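You operate a simulated robot arm through the tools that you are given. There is no shell and no other tool. Be economical: measure what you need, move in short steps, check, and stop when the job is done.

The job below is to be done with a simulated robot arm. You get a single attempt, and the scene is never put back.

Task
Uncross the spool wires: white plug to socket 7, black to 5, yellow to 3, orange to 2.
Fine: four moves, one plug at a time; lift no plug while another wire lies across its wire; the blue plug stays.

The check looks at the end state, three seconds after you hand in, the way a careful person would. Anything else that was tipped, shoved, dropped, spilled or broken makes it a failure.

Robot
A 6-joint arm with a two-finger parallel gripper, fixed in place. Base frame: the origin is at the foot of the arm, x ahead of it, y to its left, z up. Lengths are in cm, angles in degrees, forces in N, time in s.
With the tool pointing down near the work surface it reaches from about 14 to 82 cm from the base axis. Its first joint turns from -166.0 to 166.0 degrees. Payload 3.91 kg.
Tool frame: the origin (TCP) lies between the finger pads and is the grasp point; the fingertips stand 3 cm ahead of it; z points along the fingers, y is the line along which they close. Largest opening 11 cm; finger width 2, thickness 1; the body of the gripper, 4.8 by 11.2 cm, starts 5.5 cm behind the TCP.
Orientation is told as [roll, pitch, yaw] about the base's x, y, z axes, in that order, counted from this pose: with the fingers straight down and closing along the base's y, the tool's x points along the base's -x, its y along +y and its z along -z.

Tools
- The arm moves only by the tool servo_tool. Its argument "commands" is a list of rows, each a list of 7 numbers: the turn, a rotation vector about the tool's x, y, z in degrees, then the shift along the tool's x, y, z in mm, then the opening, from 0 (shut) to 1 (fully open). In form: [[rx, ry, rz, dx, dy, dz, gripper], ...]. A call has 1 to 12 rows; each row shifts and turns the commanded pose from where the row before left it, along the tool's axes as they then stand. Rows are played at 5 a second. More than 5 cm and 8.6 degrees between two rows, or a gripper value outside its range, and nothing of the call is played. Where a pose cannot be reached the arm comes as near as it can. A force on the tool above 90 N (or 10 N above the force at the start of the call, whichever is more), or a blocked arm, ends the call early, and 0.2 s more pass. The fingers move at their own pace (about 10.8 cm/s each) and stop on an object; they squeeze with about 22 N. The grip force told is the motor's: it shows also when the fingers shut on nothing. Time passes only in rows, and 0.2 s behind the last, so rows that do not move let the fingers close. It gives the time, the measured TCP pose, the force on the tool (base axes), the opening and the grip force at its end, in the units of the frame above (readings bear some noise).
- Cameras (640 x 400 px; columns grow to the right, rows downward): "scene" is fixed at [39.94, -50.12, 145.63]; the picture's right is [1.00, -0.00, 0.00], its down [-0.00, -0.49, -0.87] and it looks along [0.00, 0.87, -0.49] (base axes); focal length 349 px, centre (320, 200). "wrist" rides on the gripper at [7.7, 0.7, -11.4] in the tool frame; the picture's right is [-0.09, 1.00, 0.00], its down [-0.80, -0.07, -0.59] and it looks along [-0.59, -0.05, 0.80] (tool axes); focal length 270 px, centre (320, 200). There is no depth. A picture from a camera that has moved, and an enlarged one, comes with that camera's place and axes in the base frame and with its lens.
- snapshot(camera): a new picture of that camera. No time passes.
- slide_trunk(by): slides the trunk up (or, below 0, down) by that many cm; the arm rides with it, the base frame stays. It gives what a move gives, with no picture.
- close_up(camera, box): a new picture of the part [left, top, right, bottom] of that camera's present view, enlarged. No time passes.
- sign_off(): hands the job in; it is judged then, once.

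Go step by step. Nothing tells you positions but the pictures and the camera data: compare them with the known pose of the tool, close in by small moves and look again before you grip or let go. The budget is 120 turns and 64 pictures, counting those below and the enlarged ones. Unless the task says otherwise, let go and move clear before handing in, and close with one line.

The tools are called after "Request:" as a command line: name --pt "numbers of a row" for each row, then --argument value for the rest, lists and objects as JSON in quotes. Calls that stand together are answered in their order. servo_tool: Moves the arm, as the interface text tells. Its arguments: {"type":"object","properties":{"commands":{"type":"array"}},"required":["commands"]} The other tools are called the same way: slide_trunk (by) slides the trunk up or down; snapshot (camera) takes a picture; close_up (camera, box) takes an enlarged picture of a part of a camera's view; sign_off () hands the job in.

At the start:

```text
time_s: 0.0
tcp_pos: [15.12, 41.07, 115.81]
ee_rot: [0.0, 0.0, 0.0]
force: [-0.4, -0.5, 0.2]
finger_gap: 10.99
finger_force: 0.1
trunk travel left (down, up): [-37.5, 16.5]
```

scene: 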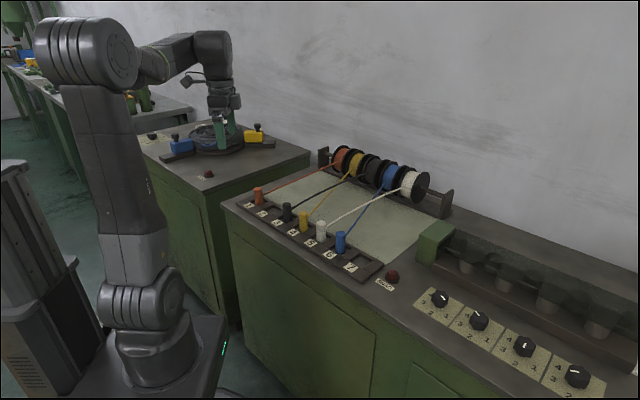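
wrist: 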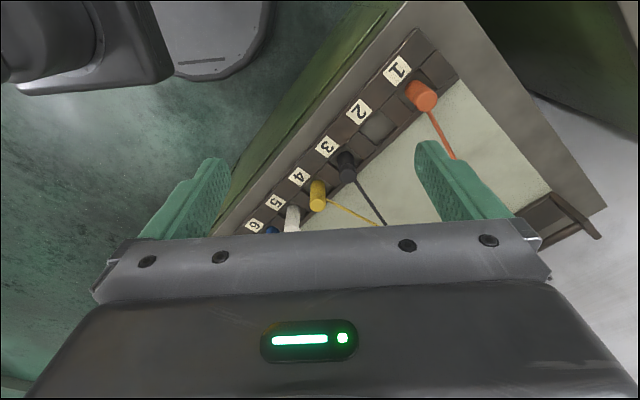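

I see a strip of numbered sockets with orange, black, yellow, white and blue plugs, whose wires run to spools behind. I'll enlarge the scene to read the sockets and the wire order.

Request:
close_up --camera "scene" --box '[230, 140, 470, 290]'

Request:
close_up --camera "wrist" --box '[220, 20, 480, 240]'

```text
2.67 times, centred on (350, 215) of scene
camera zoom: at [39.94, -50.12, 145.63], right [1.0, 0.0, 0.0], down [0.0, -0.49, -0.87], along [0.0, 0.87, -0.49], focal length 932 px, centre (240, 160)
```

zoom: 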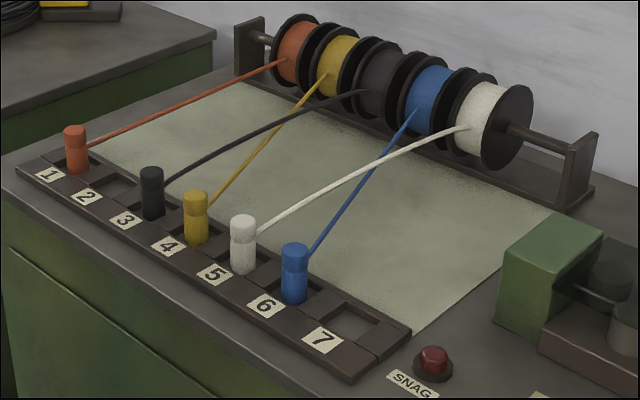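

```text
1.82 times, centred on (350, 130) of wrist
camera zoom: at [7.5, 41.89, 127.29], right [0.09, 1.0, 0.0], down [0.8, -0.07, 0.59], along [0.59, -0.05, -0.8], focal length 491 px, centre (266, 327)
```

zoom: 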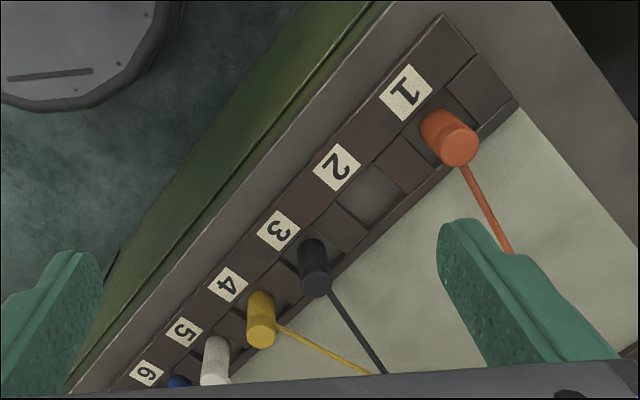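

Plugs: orange in 1, black in 3, yellow in 4, white in 5, blue in 6; sockets 2 and 7 are free, so white goes first. I'll check which wire is on top at the crossings, and how the sockets look.

Request:
close_up --camera "scene" --box '[300, 160, 400, 222]'

Request:
close_up --camera "scene" --box '[290, 205, 400, 280]'

```text
6.40 times, centred on (350, 191) of scene
camera zoom: at [39.94, -50.12, 145.63], right [1.0, 0.0, 0.0], down [0.0, -0.49, -0.87], along [0.0, 0.87, -0.49], focal length 2236 px, centre (128, 258)
```

zoom: 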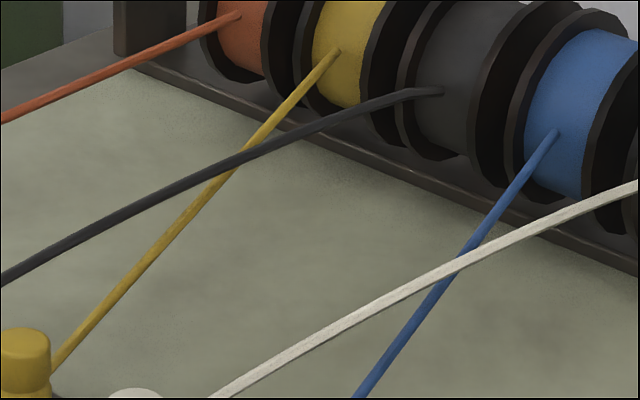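

```text
5.33 times, centred on (345, 242) of scene
camera zoom: at [39.94, -50.12, 145.63], right [1.0, 0.0, 0.0], down [0.0, -0.49, -0.87], along [0.0, 0.87, -0.49], focal length 1864 px, centre (187, -27)
```

zoom: 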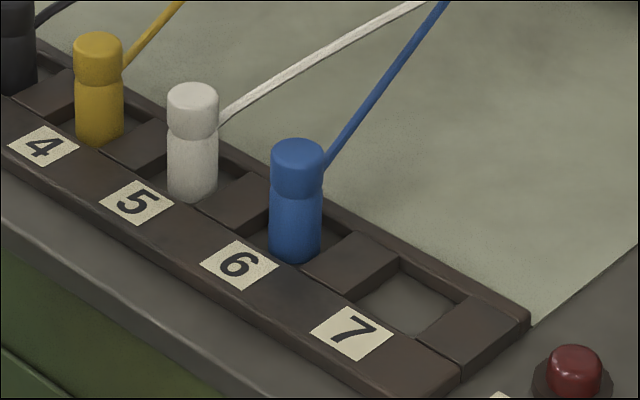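

White lies over blue and black lies over yellow, so the order is white→7, black→5, yellow→3, orange→2. The strip runs at about -45°, so I'll move over socket 5 and turn the fingers to close along it.

Request:
servo_tool --pt "0 0 0 -42 -15.5 0 0.5" --pt "0 0 0 -42 -15.5 0 0.5" --pt "0 0 0 -42 -15.5 0 0.5" --pt "0 0 0 -42 -15.5 0 0.5" --pt "0 0 0 -42 -15.5 0 0.5" --pt "0 0 0 -42 -15.5 0 0.5" --pt "0 0 -7.5 0 0 0 0.5" --pt "0 0 -7.5 0 0 0 0.5" --pt "0 0 -7.5 0 0 0 0.5" --pt "0 0 -7.5 0 0 0 0.5" --pt "0 0 -7.5 0 0 0 0.5" --pt "0 0 -7.5 0 0 0 0.5"

Request:
snapshot --camera "wrist"

Request:
snapshot --camera "scene"

```text
time_s: 2.6
tcp_pos: [40.42, 31.72, 115.88]
ee_rot: [0.0, 0.0, 45.0]
force: [-1.6, -0.9, 1.1]
finger_gap: 5.52
finger_force: 0.1
trunk travel left (down, up): [-37.5, 16.5]
```

```text
57 pictures are left
camera wrist: at [34.46, 26.91, 127.27], right [-0.64, 0.77, 0.0], down [0.62, 0.52, 0.59], along [0.46, 0.38, -0.8], focal length 270 px, centre (320, 200)
```

wrist: 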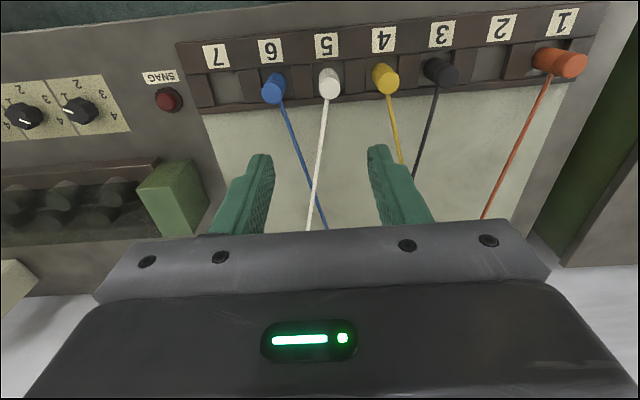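

```text
56 pictures are left
```

scene: 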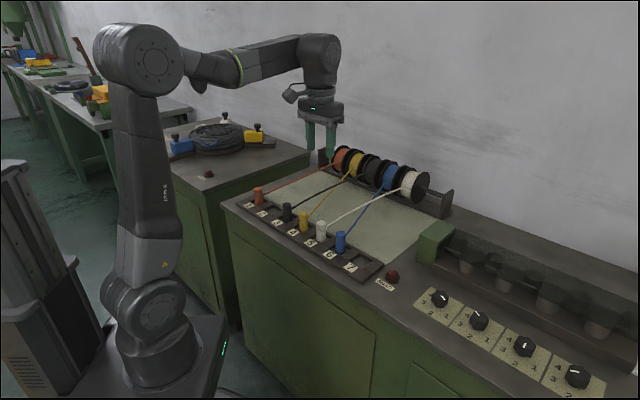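

The tool sits square over the strip near plug 5. I'll enlarge the wrist view to locate the plug and socket centres.

Request:
close_up --camera "wrist" --box '[190, 20, 400, 150]'

Request:
close_up --camera "wrist" --box '[390, 0, 600, 130]'

```text
3.05 times, centred on (295, 85) of wrist
camera zoom: at [34.46, 26.91, 127.27], right [-0.64, 0.77, 0.0], down [0.62, 0.52, 0.59], along [0.46, 0.38, -0.8], focal length 824 px, centre (396, 550)
```

zoom: 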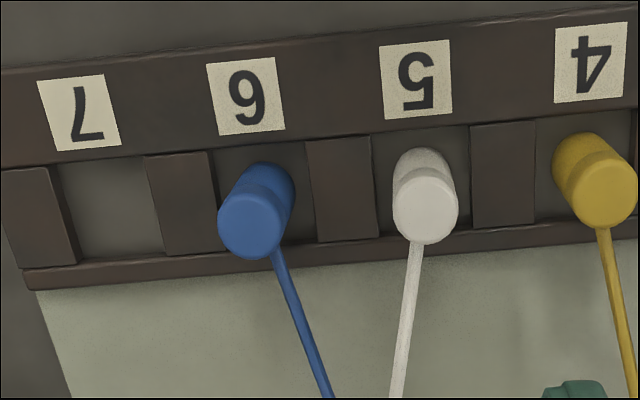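

```text
3.05 times, centred on (495, 65) of wrist
camera zoom: at [34.46, 26.91, 127.27], right [-0.64, 0.77, 0.0], down [0.62, 0.52, 0.59], along [0.46, 0.38, -0.8], focal length 824 px, centre (-213, 611)
```

zoom: 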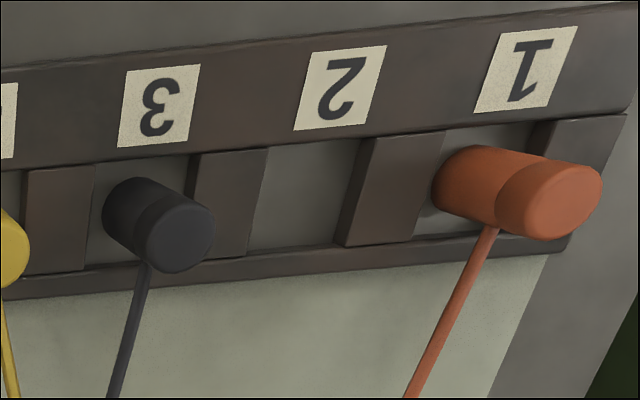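

From both cameras the white plug is near (40.8, 33.6) with its top at about z 91, and the socket pitch is about 7.3 cm along (0.71, -0.71). I'll come down over it to z 98 and look again.

Request:
servo_tool --pt "0 0 0 -4.4 2.6 45 0.45" --pt "0 0 0 -4.4 2.6 45 0.45" --pt "0 0 0 -4.4 2.6 45 0.45" --pt "0 0 0 -4.5 2.6 44 0.45" --pt "0 0 0 0 0 0 0.45"

Request:
snapshot --camera "wrist"

Request:
close_up --camera "scene" --box '[260, 150, 420, 250]'

```text
time_s: 3.8
tcp_pos: [40.88, 33.74, 97.9]
ee_rot: [-0.1, 0.0, 45.0]
force: [-1.0, 0.1, -0.3]
finger_gap: 4.97
finger_force: 0.0
trunk travel left (down, up): [-37.5, 16.5]
```

```text
53 pictures are left
camera wrist: at [34.91, 28.92, 109.38], right [-0.64, 0.77, 0.0], down [0.62, 0.52, 0.59], along [0.46, 0.38, -0.8], focal length 270 px, centre (320, 200)
```

wrist: 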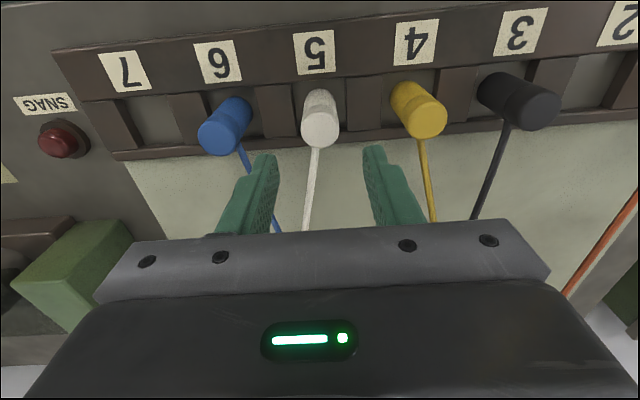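

```text
4.00 times, centred on (340, 200) of scene
camera zoom: at [39.94, -50.12, 145.63], right [1.0, 0.0, 0.0], down [0.0, -0.49, -0.87], along [0.0, 0.87, -0.49], focal length 1398 px, centre (240, 200)
```

zoom: 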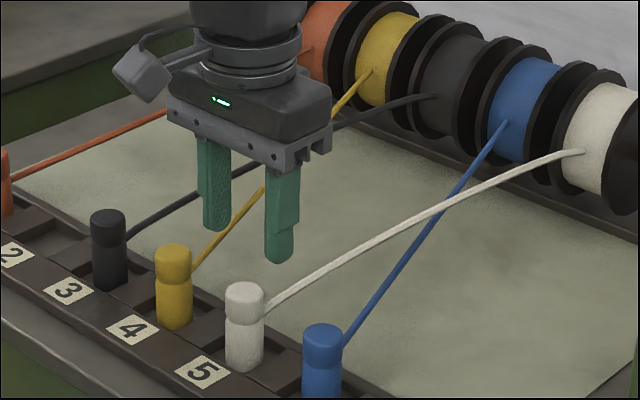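

The white plug's centre agrees with the TCP within a few mm, with its top at z≈91. I'll descend to z≈90, fingers astride, and check before closing.

Request:
servo_tool --pt "0 0 0 0 0.5 25 0.45" --pt "0 0 0 0 0.5 25 0.45" --pt "0 0 0 0 0 15 0.45" --pt "0 0 0 0 0 14 0.45" --pt "0 0 0 0 0 0 0.45"

Request:
snapshot --camera "wrist"

Request:
close_up --camera "scene" --box '[260, 170, 420, 270]'

```text
time_s: 5.0
tcp_pos: [40.82, 33.8, 90.05]
ee_rot: [0.1, 0.1, 45.0]
force: [0.4, 0.1, 0.0]
finger_gap: 4.94
finger_force: 0.1
trunk travel left (down, up): [-37.5, 16.5]
```

```text
51 pictures are left
camera wrist: at [34.93, 28.99, 101.53], right [-0.64, 0.77, 0.0], down [0.62, 0.52, 0.59], along [0.46, 0.38, -0.8], focal length 270 px, centre (320, 200)
```

wrist: 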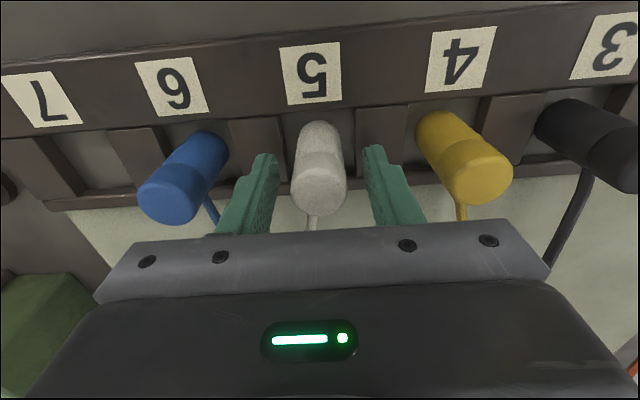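

```text
4.00 times, centred on (340, 220) of scene
camera zoom: at [39.94, -50.12, 145.63], right [1.0, 0.0, 0.0], down [0.0, -0.49, -0.87], along [0.0, 0.87, -0.49], focal length 1398 px, centre (240, 120)
```

zoom: 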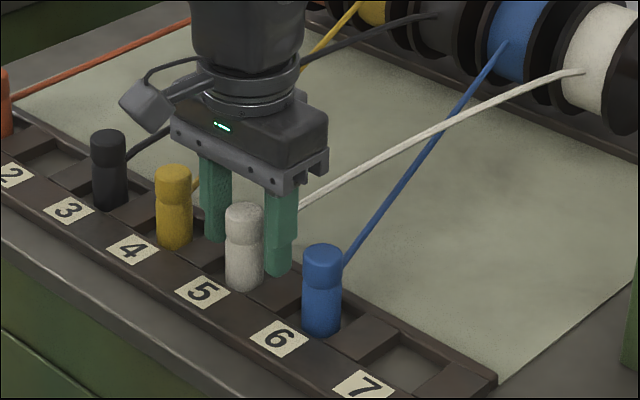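

The fingers stand astride the white plug, which looks about 4 mm nearer the bench front than the TCP. I'll shift by that much, then close.

Request:
servo_tool --pt "0 0 0 4 0 0 0.45" --pt "0 0 0 0 0 0 0.3" --pt "0 0 0 0 0 0 0.2" --pt "0 0 0 0 0 0 0.1" --pt "0 0 0 0 0 0 0.1" --pt "0 0 0 0 0 0 0.1"

Request:
snapshot --camera "wrist"

```text
time_s: 6.4
tcp_pos: [40.63, 33.59, 90.16]
ee_rot: [0.0, 0.1, 45.0]
force: [0.3, 0.5, -0.5]
finger_gap: 2.72
finger_force: 21.9
trunk travel left (down, up): [-37.5, 16.5]
```

```text
49 pictures are left
camera wrist: at [34.66, 28.72, 101.54], right [-0.64, 0.77, 0.0], down [0.62, 0.52, 0.59], along [0.46, 0.38, -0.8], focal length 270 px, centre (320, 200)
```

wrist: 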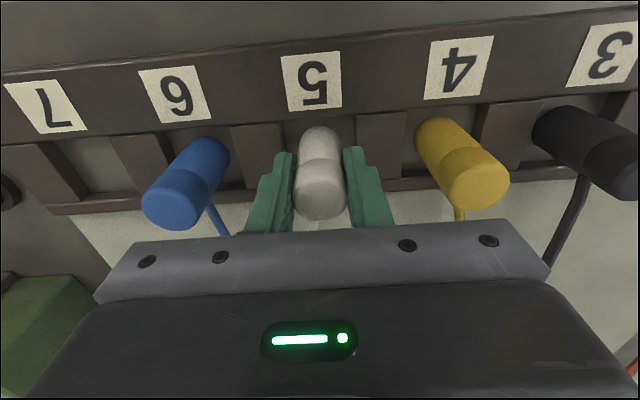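

The white plug is held with a 2.7 cm gap. I'll lift it straight up 10 cm.

Request:
servo_tool --pt "0 0 0 0 0 -10 0.1" --pt "0 0 0 0 0 -15 0.1" --pt "0 0 0 0 0 -25 0.1" --pt "0 0 0 0 0 -25 0.1" --pt "0 0 0 0 0 -25 0.1" --pt "0 0 0 0 0 0 0.1"

Request:
snapshot --camera "wrist"

Request:
close_up --camera "scene" --box '[240, 140, 440, 290]'

```text
time_s: 7.8
tcp_pos: [40.74, 33.57, 100.05]
ee_rot: [0.1, 0.0, 45.0]
force: [0.0, -0.5, -1.5]
finger_gap: 2.68
finger_force: 22.5
trunk travel left (down, up): [-37.5, 16.5]
```

```text
48 pictures are left
camera wrist: at [34.69, 28.72, 111.48], right [-0.64, 0.77, 0.0], down [0.62, 0.52, 0.59], along [0.46, 0.38, -0.8], focal length 270 px, centre (320, 200)
```

wrist: 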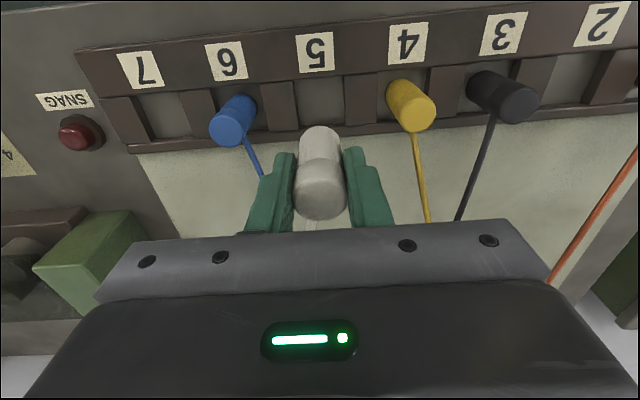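

```text
2.67 times, centred on (340, 215) of scene
camera zoom: at [39.94, -50.12, 145.63], right [1.0, 0.0, 0.0], down [0.0, -0.49, -0.87], along [0.0, 0.87, -0.49], focal length 932 px, centre (267, 160)
```

zoom: 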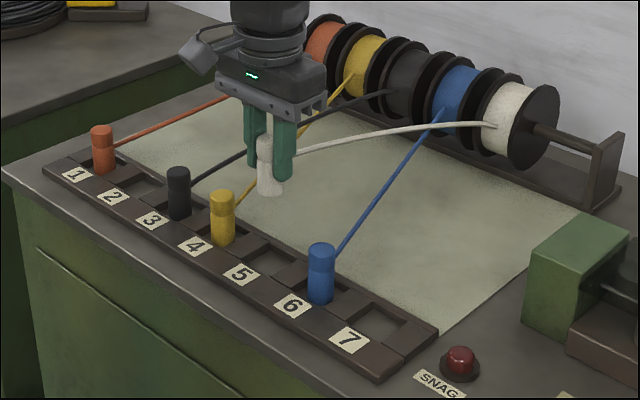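

The white plug is up cleanly and its wire is free. I'll enlarge the wrist view to measure from well 5 to well 7.

Request:
close_up --camera "wrist" --box '[80, 30, 360, 205]'

```text
2.29 times, centred on (220, 118) of wrist
camera zoom: at [34.69, 28.72, 111.48], right [-0.64, 0.77, 0.0], down [0.62, 0.52, 0.59], along [0.46, 0.38, -0.8], focal length 618 px, centre (549, 389)
```

zoom: 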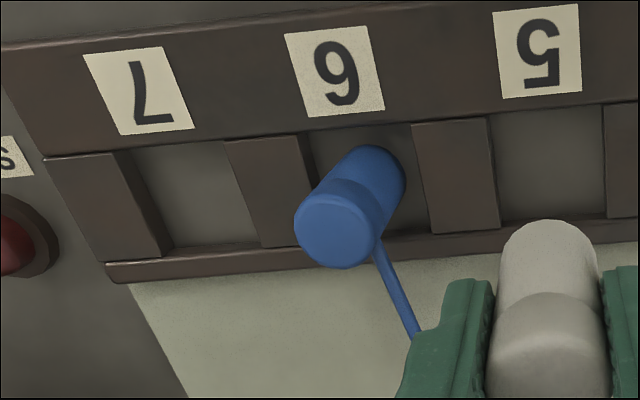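

The strip direction matches the tool's y axis to within half a degree. I'll carry white about 14.9 cm along it, over blue with clearance, to above socket 7.

Request:
servo_tool --pt "0 0 0 0 -15 -10 0.1" --pt "0 0 0 0 -27 0 0.1" --pt "0 0 0 0 -27 0 0.1" --pt "0 0 0 0 -27 0 0.1" --pt "0 0 0 0 -27 0 0.1" --pt "0 0 0 0 -26 0 0.1" --pt "0 0 0 0 0 0 0.1" --pt "0 0 0 0 0 0 0.1"

Request:
snapshot --camera "wrist"

Request:
close_up --camera "scene" --box '[260, 140, 460, 290]'

```text
time_s: 9.6
tcp_pos: [51.21, 22.9, 101.1]
ee_rot: [0.1, 0.0, 45.1]
force: [-0.1, 0.1, -0.6]
finger_gap: 2.68
finger_force: 21.8
trunk travel left (down, up): [-37.5, 16.5]
```

```text
45 pictures are left
camera wrist: at [45.2, 18.16, 112.54], right [-0.64, 0.77, 0.0], down [0.62, 0.52, 0.59], along [0.46, 0.38, -0.8], focal length 270 px, centre (320, 200)
```

wrist: 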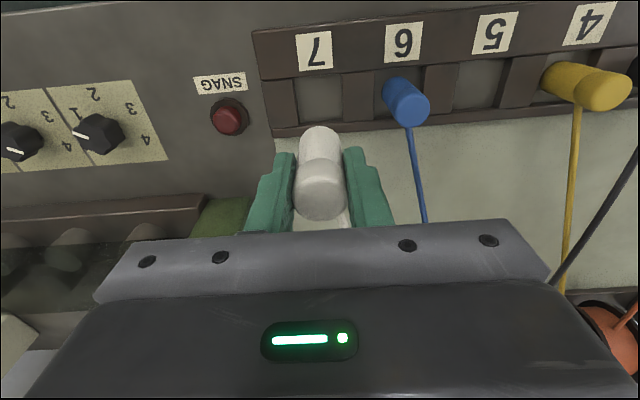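

```text
2.67 times, centred on (360, 215) of scene
camera zoom: at [39.94, -50.12, 145.63], right [1.0, 0.0, 0.0], down [0.0, -0.49, -0.87], along [0.0, 0.87, -0.49], focal length 932 px, centre (213, 160)
```

zoom: 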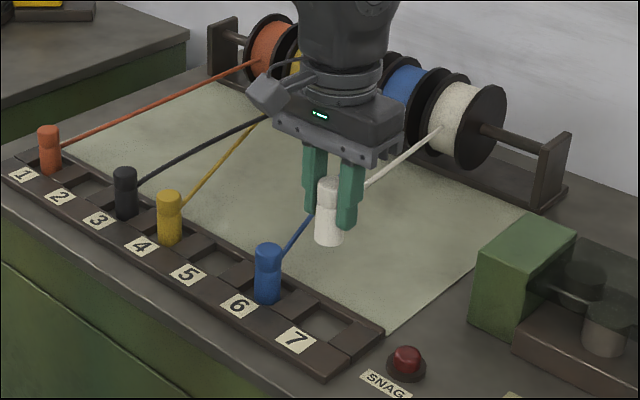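

White hangs above socket 7. I'll enlarge the view to compare the alignment with how it stood over well 5.

Request:
close_up --camera "wrist" --box '[240, 20, 400, 130]'

```text
3.64 times, centred on (320, 75) of wrist
camera zoom: at [45.2, 18.16, 112.54], right [-0.64, 0.77, 0.0], down [0.62, 0.52, 0.59], along [0.46, 0.38, -0.8], focal length 983 px, centre (320, 654)
```

zoom: 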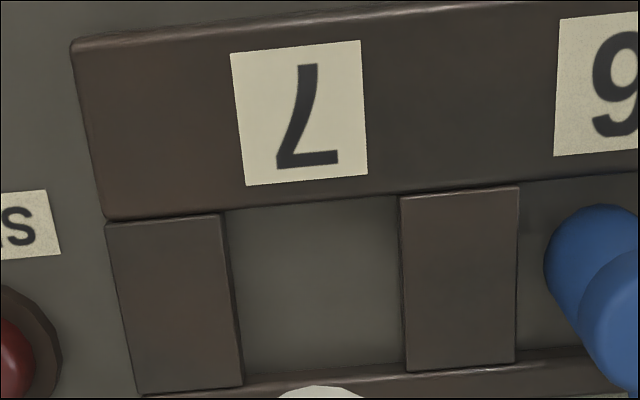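

Well 7 and its label sit in the same place in the view as well 5's did, so the plug is centred. I'll lower it to the height at which it was gripped.

Request:
servo_tool --pt "0 0 0 0 0 30 0.1" --pt "0 0 0 0 0 30 0.1" --pt "0 0 0 0 0 25 0.1" --pt "0 0 0 0 0 15 0.1" --pt "0 0 0 0 0 7 0.1" --pt "0 0 0 0 0 2 0.1" --pt "0 0 0 0 0 0 0.1"

Request:
snapshot --camera "wrist"

Request:
close_up --camera "scene" --box '[260, 160, 460, 290]'

```text
time_s: 11.2
tcp_pos: [51.08, 23.04, 90.07]
ee_rot: [0.1, 0.0, 45.1]
force: [0.0, 0.1, -0.6]
finger_gap: 2.67
finger_force: 21.9
trunk travel left (down, up): [-37.5, 16.5]
```

```text
42 pictures are left
camera wrist: at [45.16, 18.17, 101.57], right [-0.64, 0.77, 0.0], down [0.62, 0.52, 0.59], along [0.46, 0.38, -0.8], focal length 270 px, centre (320, 200)
```

wrist: 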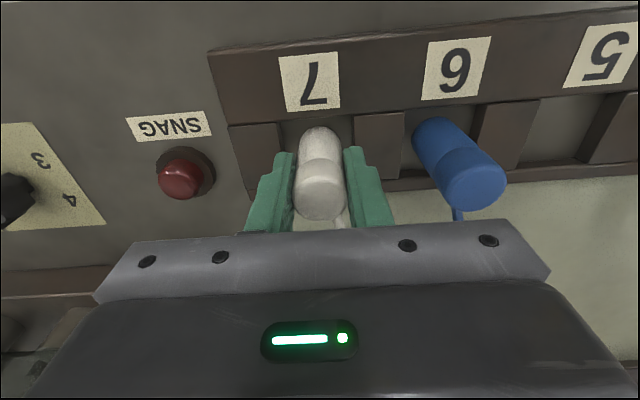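

```text
3.08 times, centred on (360, 225) of scene
camera zoom: at [39.94, -50.12, 145.63], right [1.0, 0.0, 0.0], down [0.0, -0.49, -0.87], along [0.0, 0.87, -0.49], focal length 1075 px, centre (197, 123)
```

zoom: 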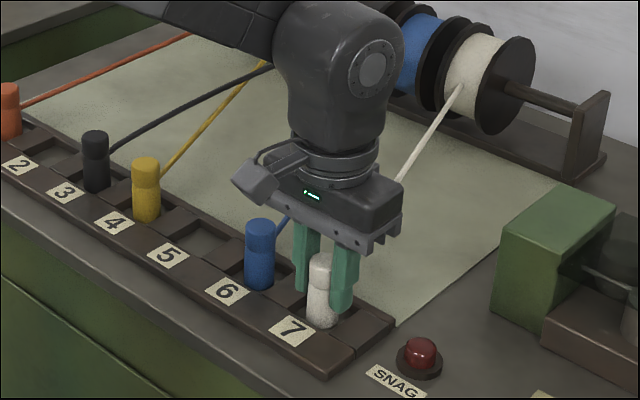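

White stands in well 7 at the pick height. I'll nudge down 1 mm and open slowly to the width used before.

Request:
servo_tool --pt "0 0 0 0 0 1 0.1" --pt "0 0 0 0 0 0 0.1" --pt "0 0 0 0 0 0 0.3" --pt "0 0 0 0 0 0 0.4" --pt "0 0 0 0 0 0 0.45" --pt "0 0 0 0 0 0 0.45"

Request:
snapshot --camera "wrist"

```text
time_s: 12.6
tcp_pos: [51.18, 23.06, 90.01]
ee_rot: [0.0, -0.1, 45.1]
force: [0.4, -0.6, -0.3]
finger_gap: 4.96
finger_force: 0.1
trunk travel left (down, up): [-37.5, 16.5]
```

```text
40 pictures are left
camera wrist: at [45.18, 18.21, 101.47], right [-0.64, 0.77, 0.0], down [0.62, 0.52, 0.59], along [0.46, 0.38, -0.8], focal length 270 px, centre (320, 200)
```

wrist: 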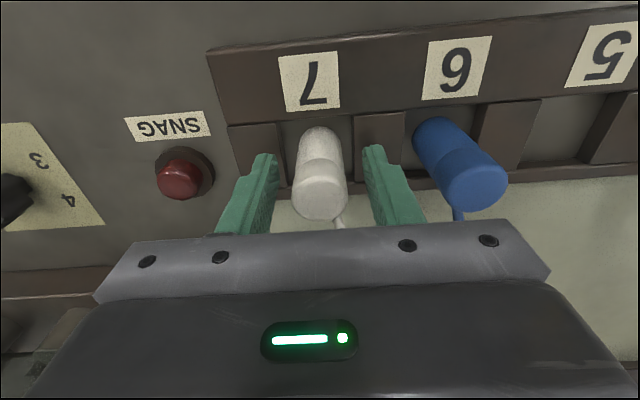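

White stands free in socket 7. I'll rise and move back four pitches (29.8 cm) along the strip to above black in socket 3.

Request:
servo_tool --pt "0 0 0 0 0 -25 0.45" --pt "0 0 0 0 0 -30 0.45" --pt "0 0 0 0 0 -35 0.45" --pt "0 0 0 0 42.6 -10 0.45" --pt "0 0 0 0 42.6 0 0.45" --pt "0 0 0 0 42.6 0 0.45" --pt "0 0 0 0 42.6 0 0.45" --pt "0 0 0 0 42.6 0 0.45" --pt "0 0 0 0 42.6 0 0.45" --pt "0 0 0 0 42.6 0 0.45" --pt "0 0 0 0 0 0 0.45"

Request:
snapshot --camera "wrist"

Request:
close_up --camera "scene" --box '[230, 140, 470, 290]'

```text
time_s: 15.0
tcp_pos: [29.88, 44.11, 100.01]
ee_rot: [0.0, 0.0, 45.0]
force: [-1.1, -0.2, -0.4]
finger_gap: 4.97
finger_force: 0.0
trunk travel left (down, up): [-37.5, 16.5]
```

```text
39 pictures are left
camera wrist: at [24.0, 39.32, 111.52], right [-0.64, 0.77, 0.0], down [0.62, 0.52, 0.59], along [0.46, 0.38, -0.8], focal length 270 px, centre (320, 200)
```

wrist: 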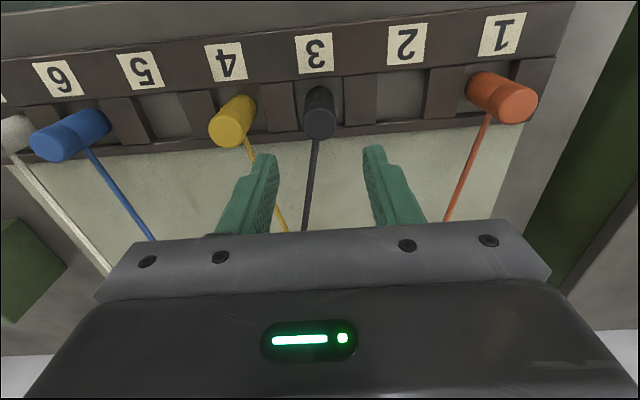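

```text
2.67 times, centred on (350, 215) of scene
camera zoom: at [39.94, -50.12, 145.63], right [1.0, 0.0, 0.0], down [0.0, -0.49, -0.87], along [0.0, 0.87, -0.49], focal length 932 px, centre (240, 160)
```

zoom: 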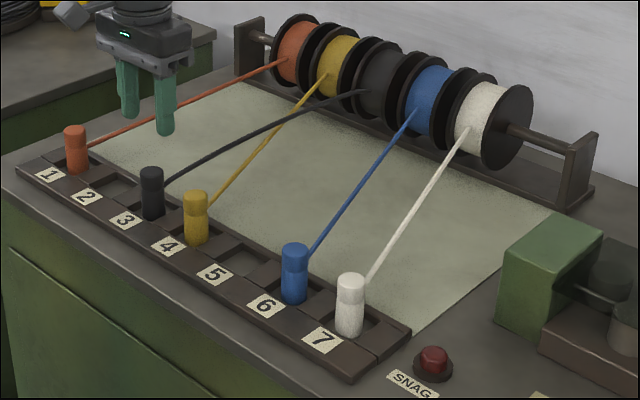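

White and blue now run free of each other. Black is aligned under the tool with nothing over its wire, so I'll descend to z 90 and check.

Request:
servo_tool --pt "0 0 0 0 -0.5 30 0.45" --pt "0 0 0 0 -0.5 30 0.45" --pt "0 0 0 0 0 20 0.45" --pt "0 0 0 0 0 19 0.45" --pt "0 0 0 0 0 0 0.45"

Request:
snapshot --camera "wrist"

```text
time_s: 16.2
tcp_pos: [30.11, 44.08, 90.02]
ee_rot: [0.0, 0.0, 45.0]
force: [0.1, 0.3, -0.3]
finger_gap: 4.93
finger_force: 0.1
trunk travel left (down, up): [-37.5, 16.5]
```

```text
37 pictures are left
camera wrist: at [24.17, 39.21, 101.49], right [-0.64, 0.77, 0.0], down [0.62, 0.52, 0.59], along [0.46, 0.38, -0.8], focal length 270 px, centre (320, 200)
```

wrist: 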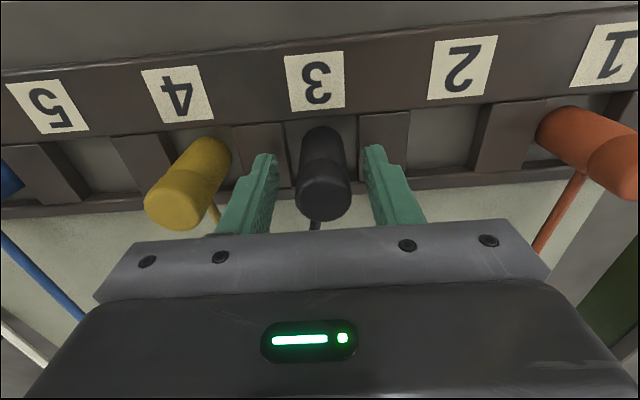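

The fingers stand astride black, centred to about 1.5 mm. I'll trim, grip and lift 11 cm.

Request:
servo_tool --pt "0 0 0 0 1 0 0.45" --pt "0 0 0 0 0 0 0.3" --pt "0 0 0 0 0 0 0.1" --pt "0 0 0 0 0 0 0.1" --pt "0 0 0 0 0 0 0.1" --pt "0 0 0 0 0 -10 0.1" --pt "0 0 0 0 0 -20 0.1" --pt "0 0 0 0 0 -25 0.1" --pt "0 0 0 0 0 -25 0.1" --pt "0 0 0 0 0 -25 0.1" --pt "0 0 0 0 0 -5 0.1" --pt "0 0 0 0 0 0 0.1"

Request:
close_up --camera "scene" --box '[230, 140, 470, 290]'

Request:
snapshot --camera "wrist"

```text
time_s: 18.8
tcp_pos: [29.9, 44.05, 101.26]
ee_rot: [0.1, -0.1, 45.0]
force: [0.7, -0.4, -0.7]
finger_gap: 2.64
finger_force: 22.8
trunk travel left (down, up): [-37.5, 16.5]
```

```text
2.67 times, centred on (350, 215) of scene
camera zoom: at [39.94, -50.12, 145.63], right [1.0, 0.0, 0.0], down [0.0, -0.49, -0.87], along [0.0, 0.87, -0.49], focal length 932 px, centre (240, 160)
```

zoom: 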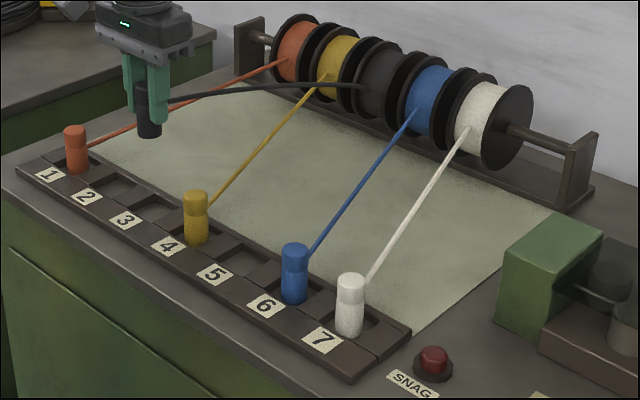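

```text
35 pictures are left
camera wrist: at [24.07, 39.27, 112.66], right [-0.64, 0.77, 0.0], down [0.62, 0.52, 0.59], along [0.46, 0.38, -0.8], focal length 270 px, centre (320, 200)
```

wrist: 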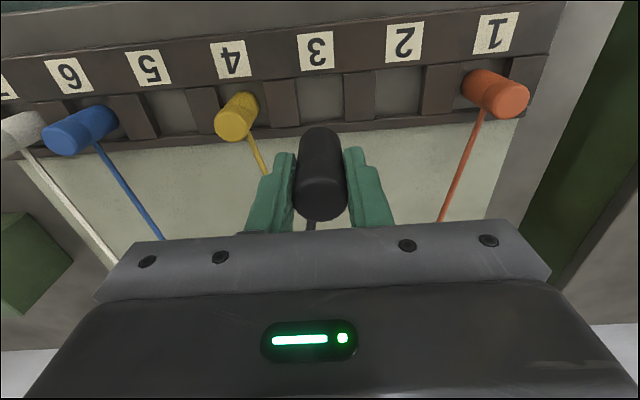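

Black is up and clear. I'll carry it two pitches to above socket 5, passing over yellow.

Request:
servo_tool --pt "0 0 0 0 -20 0 0.1" --pt "0 0 0 0 -26 0 0.1" --pt "0 0 0 0 -26 0 0.1" --pt "0 0 0 0 -26 0 0.1" --pt "0 0 0 0 -26 0 0.1" --pt "0 0 0 0 -25.5 0 0.1" --pt "0 0 0 0 0 0 0.1" --pt "0 0 0 0 0 0 0.1"

Request:
snapshot --camera "wrist"

Request:
close_up --camera "scene" --box '[230, 140, 470, 290]'

```text
time_s: 20.6
tcp_pos: [40.5, 33.51, 101.23]
ee_rot: [-0.1, -0.1, 45.0]
force: [0.1, -0.1, -0.6]
finger_gap: 2.69
finger_force: 22.4
trunk travel left (down, up): [-37.5, 16.5]
```

```text
34 pictures are left
camera wrist: at [34.66, 28.71, 112.61], right [-0.64, 0.77, 0.0], down [0.62, 0.52, 0.59], along [0.46, 0.38, -0.8], focal length 270 px, centre (320, 200)
```

wrist: 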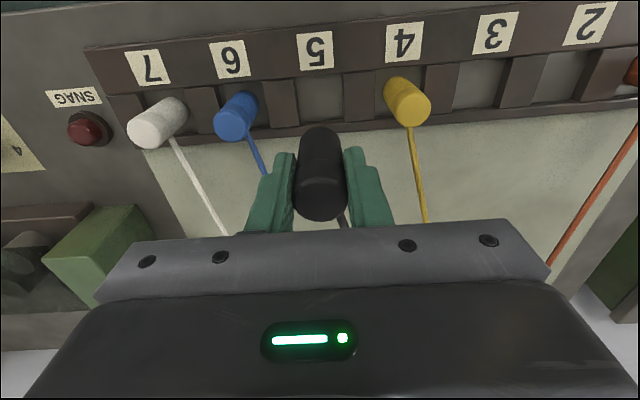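

```text
2.67 times, centred on (350, 215) of scene
camera zoom: at [39.94, -50.12, 145.63], right [1.0, 0.0, 0.0], down [0.0, -0.49, -0.87], along [0.0, 0.87, -0.49], focal length 932 px, centre (240, 160)
```

zoom: 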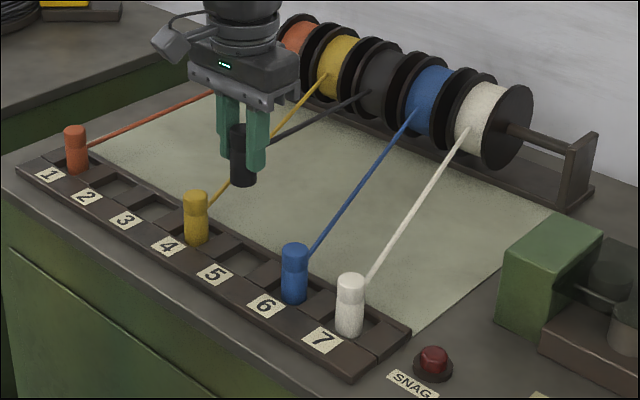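

Label 5 sits exactly where label 3 did in the view, so black is centred over well 5. I'll lower to the grip height and release.

Request:
servo_tool --pt "0 0 0 0 0 30 0.1" --pt "0 0 0 0 0 30 0.1" --pt "0 0 0 0 0 25 0.1" --pt "0 0 0 0 0 15 0.1" --pt "0 0 0 0 0 8 0.1" --pt "0 0 0 0 0 3 0.1" --pt "0 0 0 0 0 0.5 0.1" --pt "0 0 0 0 0 0 0.1"

Request:
snapshot --camera "wrist"

```text
time_s: 22.4
tcp_pos: [40.66, 33.51, 90.15]
ee_rot: [0.0, -0.2, 45.1]
force: [0.9, 3.0, 11.7]
finger_gap: 2.69
finger_force: 21.8
trunk travel left (down, up): [-37.5, 16.5]
```

```text
32 pictures are left
camera wrist: at [34.65, 28.67, 101.51], right [-0.64, 0.77, 0.0], down [0.61, 0.52, 0.6], along [0.46, 0.38, -0.8], focal length 270 px, centre (320, 200)
```

wrist: 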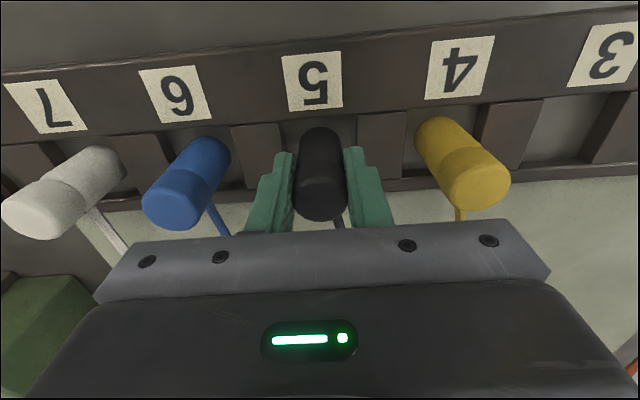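

Black has touched the floor of well 5. I'll let go, rise, and move one pitch to above yellow in socket 4.

Request:
servo_tool --pt "0 0 0 0 0 -0.5 0.1" --pt "0 0 0 0 0 0 0.3" --pt "0 0 0 0 0 0 0.4" --pt "0 0 0 0 0 0 0.45" --pt "0 0 0 0 0 -20 0.45" --pt "0 0 0 0 0 -25 0.45" --pt "0 0 0 0 0 -30 0.45" --pt "0 0 0 0 0 -25 0.45" --pt "0 0 0 0 37 0 0.45" --pt "0 0 0 0 37.5 0 0.45" --pt "0 0 0 0 0 0 0.45"

Request:
snapshot --camera "wrist"

Request:
close_up --camera "scene" --box '[230, 140, 470, 290]'

```text
time_s: 24.8
tcp_pos: [35.36, 38.74, 100.04]
ee_rot: [0.0, 0.0, 45.0]
force: [0.4, -0.3, 1.1]
finger_gap: 4.97
finger_force: 0.0
trunk travel left (down, up): [-37.5, 16.5]
```

```text
31 pictures are left
camera wrist: at [29.37, 33.94, 111.51], right [-0.64, 0.77, 0.0], down [0.62, 0.52, 0.59], along [0.46, 0.38, -0.8], focal length 270 px, centre (320, 200)
```

wrist: 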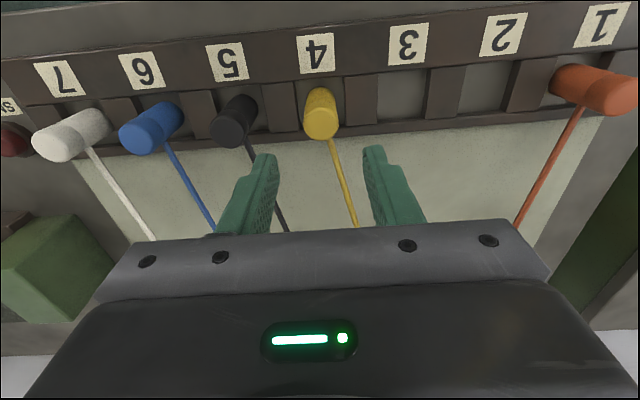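

```text
2.67 times, centred on (350, 215) of scene
camera zoom: at [39.94, -50.12, 145.63], right [1.0, 0.0, 0.0], down [0.0, -0.49, -0.87], along [0.0, 0.87, -0.49], focal length 932 px, centre (240, 160)
```

zoom: 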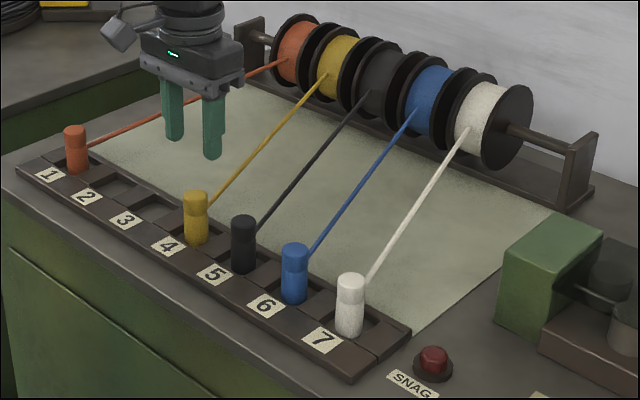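

Black stands in 5 and no wires cross near yellow. I'll descend over yellow.

Request:
servo_tool --pt "0 0 0 0 1 30 0.45" --pt "0 0 0 0 0.5 30 0.45" --pt "0 0 0 0 0 20 0.45" --pt "0 0 0 0 0 19 0.45" --pt "0 0 0 0 0 0 0.45"

Request:
snapshot --camera "wrist"

```text
time_s: 26.0
tcp_pos: [35.2, 38.91, 90.15]
ee_rot: [0.0, 0.0, 45.0]
force: [-0.6, -0.7, -0.1]
finger_gap: 4.94
finger_force: 0.0
trunk travel left (down, up): [-37.5, 16.5]
```

```text
29 pictures are left
camera wrist: at [29.26, 34.05, 101.58], right [-0.64, 0.77, 0.0], down [0.62, 0.52, 0.59], along [0.46, 0.38, -0.8], focal length 270 px, centre (320, 200)
```

wrist: 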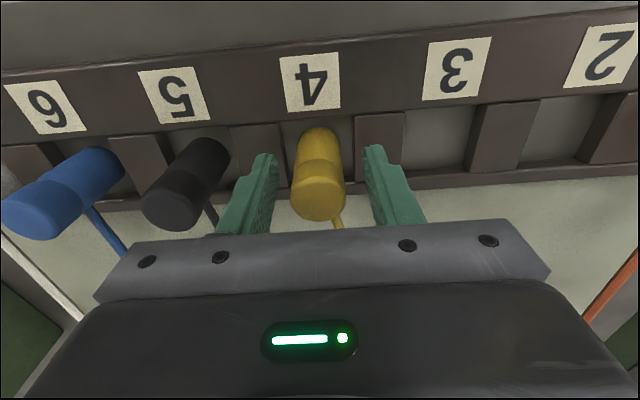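

Yellow is centred between the fingers, so I'll grip, lift and carry it one pitch to above socket 3.

Request:
servo_tool --pt "0 0 0 0 0 0 0.3" --pt "0 0 0 0 0 0 0.1" --pt "0 0 0 0 0 0 0.1" --pt "0 0 0 0 0 0 0.1" --pt "0 0 0 0 0 -10 0.1" --pt "0 0 0 0 0 -20 0.1" --pt "0 0 0 0 0 -25 0.1" --pt "0 0 0 0 0 -25 0.1" --pt "0 0 0 0 0 -25 0.1" --pt "0 0 0 0 0 -5 0.1" --pt "0 0 0 0 0 0 0.1"

Request:
servo_tool --pt "0 0 0 0 20 0 0.1" --pt "0 0 0 0 25 0 0.1" --pt "0 0 0 0 20 0 0.1" --pt "0 0 0 0 9 0 0.1" --pt "0 0 0 0 0 0 0.1" --pt "0 0 0 0 0 0 0.1"

Request:
snapshot --camera "wrist"

Request:
close_up --camera "scene" --box '[230, 140, 470, 290]'

```text
time_s: 28.4
tcp_pos: [35.32, 38.99, 101.26]
ee_rot: [-0.1, 0.0, 45.0]
force: [0.4, 0.2, -1.1]
finger_gap: 2.69
finger_force: 21.9
trunk travel left (down, up): [-37.5, 16.5]
```

```text
time_s: 29.8
tcp_pos: [30.18, 44.13, 101.23]
ee_rot: [-0.1, 0.1, 45.0]
force: [1.1, 0.0, -1.2]
finger_gap: 2.68
finger_force: 21.9
trunk travel left (down, up): [-37.5, 16.5]
```

```text
28 pictures are left
camera wrist: at [24.08, 39.3, 112.57], right [-0.64, 0.77, 0.0], down [0.62, 0.52, 0.59], along [0.46, 0.38, -0.8], focal length 270 px, centre (320, 200)
```

wrist: 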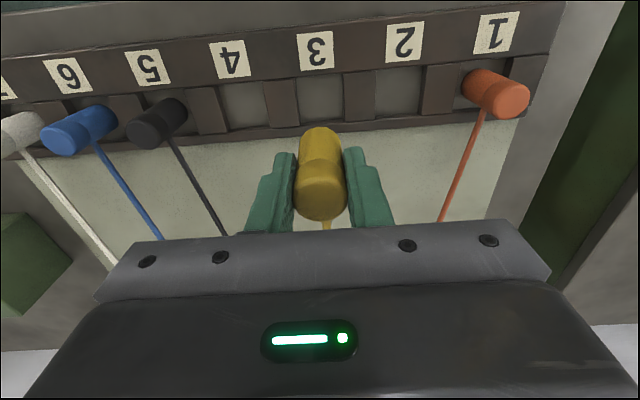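

```text
2.67 times, centred on (350, 215) of scene
camera zoom: at [39.94, -50.12, 145.63], right [1.0, 0.0, 0.0], down [0.0, -0.49, -0.87], along [0.0, 0.87, -0.49], focal length 932 px, centre (240, 160)
```

zoom: 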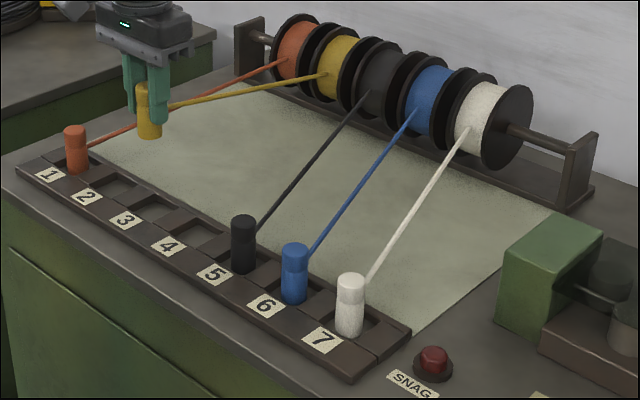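

Yellow hangs centred over well 3, with the same view as when black was lifted from there. I'll lower it to grip height.

Request:
servo_tool --pt "0 0 0 0 0 30 0.1" --pt "0 0 0 0 0 30 0.1" --pt "0 0 0 0 0 25 0.1" --pt "0 0 0 0 0 15 0.1" --pt "0 0 0 0 0 8 0.1" --pt "0 0 0 0 0 2.5 0.1" --pt "0 0 0 0 0 0.5 0.1" --pt "0 0 0 0 0 0 0.1"

Request:
snapshot --camera "wrist"

```text
time_s: 31.6
tcp_pos: [29.98, 44.15, 90.1]
ee_rot: [0.0, -0.1, 45.0]
force: [1.1, 0.8, 13.4]
finger_gap: 2.7
finger_force: 21.6
trunk travel left (down, up): [-37.5, 16.5]
```

```text
26 pictures are left
camera wrist: at [24.03, 39.3, 101.58], right [-0.64, 0.77, 0.0], down [0.62, 0.52, 0.6], along [0.46, 0.38, -0.8], focal length 270 px, centre (320, 200)
```

wrist: 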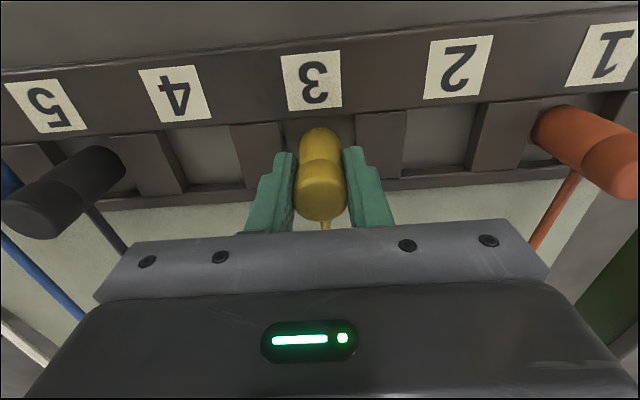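

Yellow rests on the floor of well 3. I'll release, rise, and go two pitches to above orange in socket 1.

Request:
servo_tool --pt "0 0 0 0 0 -0.5 0.1" --pt "0 0 0 0 0 0 0.3" --pt "0 0 0 0 0 0 0.4" --pt "0 0 0 0 0 0 0.45" --pt "0 0 0 0 0 -20 0.45" --pt "0 0 0 0 0 -25 0.45" --pt "0 0 0 0 0 -30 0.45" --pt "0 0 0 0 0 -25 0.45" --pt "0 0 0 0 49.5 0 0.45" --pt "0 0 0 0 49.5 0 0.45" --pt "0 0 0 0 49.5 0 0.45" --pt "0 0 0 0 0 0 0.45"

Request:
snapshot --camera "wrist"

Request:
close_up --camera "scene" --box '[230, 140, 470, 290]'

```text
time_s: 34.2
tcp_pos: [19.51, 54.83, 100.13]
ee_rot: [0.0, 0.0, 44.9]
force: [-0.2, -0.4, 0.0]
finger_gap: 4.94
finger_force: 0.1
trunk travel left (down, up): [-37.5, 16.5]
```

```text
25 pictures are left
camera wrist: at [13.54, 49.99, 111.66], right [-0.64, 0.77, 0.0], down [0.62, 0.52, 0.59], along [0.46, 0.38, -0.8], focal length 270 px, centre (320, 200)
```

wrist: 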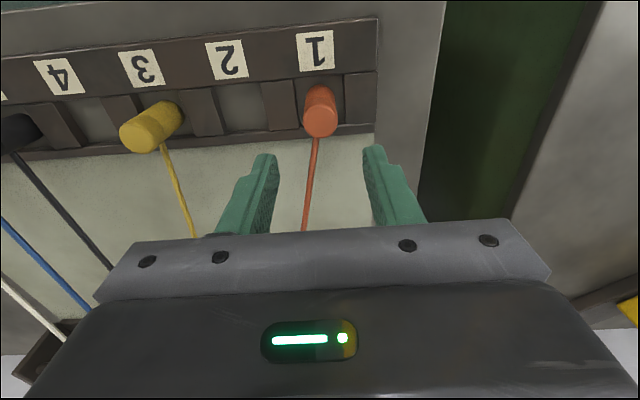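

```text
2.67 times, centred on (350, 215) of scene
camera zoom: at [39.94, -50.12, 145.63], right [1.0, 0.0, 0.0], down [0.0, -0.49, -0.87], along [0.0, 0.87, -0.49], focal length 932 px, centre (240, 160)
```

zoom: 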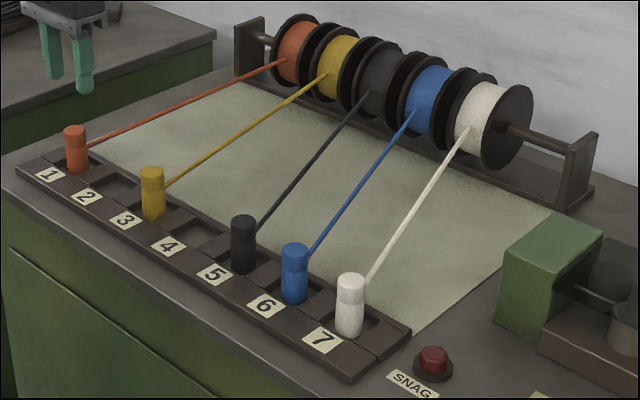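

Yellow stands in 3, and orange is aligned with a clear wire. I'll descend on it.

Request:
servo_tool --pt "0 0 0 0 0 30 0.45" --pt "0 0 0 0 0 30 0.45" --pt "0 0 0 0 0 20 0.45" --pt "0 0 0 0 0 20 0.45" --pt "0 0 0 0 0 0 0.45"

Request:
snapshot --camera "wrist"

```text
time_s: 35.4
tcp_pos: [19.47, 54.64, 90.06]
ee_rot: [0.0, 0.0, 45.0]
force: [-0.3, -0.4, 0.3]
finger_gap: 4.97
finger_force: 0.0
trunk travel left (down, up): [-37.5, 16.5]
```

```text
23 pictures are left
camera wrist: at [13.59, 49.81, 101.54], right [-0.64, 0.77, 0.0], down [0.62, 0.52, 0.59], along [0.46, 0.38, -0.8], focal length 270 px, centre (320, 200)
```

wrist: 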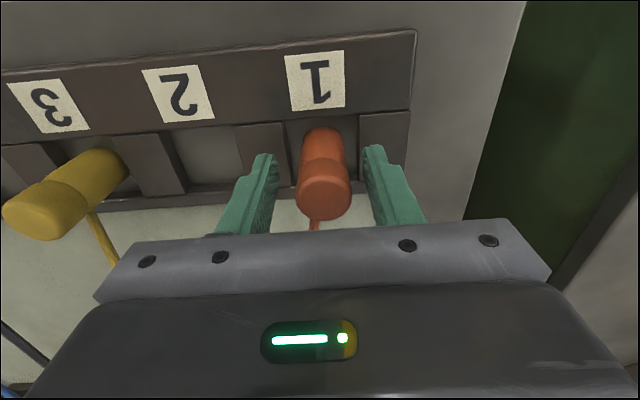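

Orange is between the fingers, about 1 mm off centre. I'll grip, lift and carry it one pitch to above socket 2.

Request:
servo_tool --pt "0 0 0 0 1 0 0.3" --pt "0 0 0 0 0 0 0.1" --pt "0 0 0 0 0 0 0.1" --pt "0 0 0 0 0 0 0.1" --pt "0 0 0 0 0 -10 0.1" --pt "0 0 0 0 0 -20 0.1" --pt "0 0 0 0 0 -25 0.1" --pt "0 0 0 0 0 -25 0.1" --pt "0 0 0 0 0 -25 0.1" --pt "0 0 0 0 0 -5 0.1" --pt "0 0 0 0 0 0 0.1"

Request:
servo_tool --pt "0 0 0 0 -20 0 0.1" --pt "0 0 0 0 -25 0 0.1" --pt "0 0 0 0 -20 0 0.1" --pt "0 0 0 0 -9.5 0 0.1" --pt "0 0 0 0 0 0 0.1" --pt "0 0 0 0 0 0 0.1"

Request:
snapshot --camera "wrist"

Request:
close_up --camera "scene" --box '[230, 140, 470, 290]'

```text
time_s: 37.8
tcp_pos: [19.42, 54.73, 101.11]
ee_rot: [0.0, 0.0, 45.0]
force: [-0.3, 1.1, -0.9]
finger_gap: 2.68
finger_force: 22.5
trunk travel left (down, up): [-37.5, 16.5]
```

```text
time_s: 39.2
tcp_pos: [24.73, 49.48, 101.07]
ee_rot: [0.0, -0.1, 45.0]
force: [0.7, -0.5, -1.9]
finger_gap: 2.69
finger_force: 22.5
trunk travel left (down, up): [-37.5, 16.5]
```

```text
22 pictures are left
camera wrist: at [18.75, 44.58, 112.53], right [-0.64, 0.77, 0.0], down [0.62, 0.52, 0.59], along [0.46, 0.38, -0.8], focal length 270 px, centre (320, 200)
```

wrist: 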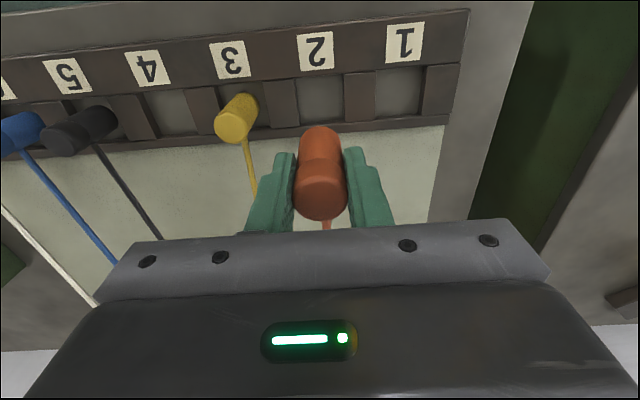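

```text
2.67 times, centred on (350, 215) of scene
camera zoom: at [39.94, -50.12, 145.63], right [1.0, 0.0, 0.0], down [0.0, -0.49, -0.87], along [0.0, 0.87, -0.49], focal length 932 px, centre (240, 160)
```

zoom: 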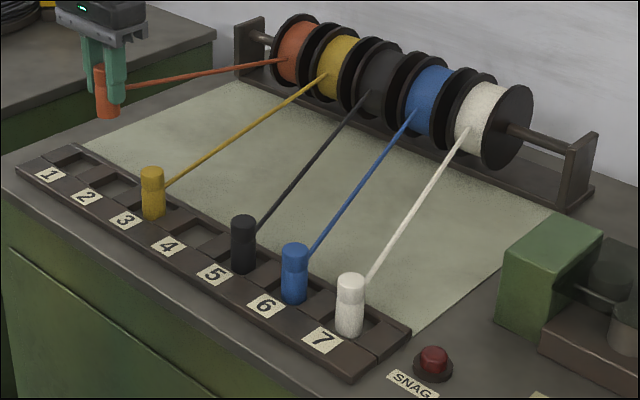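

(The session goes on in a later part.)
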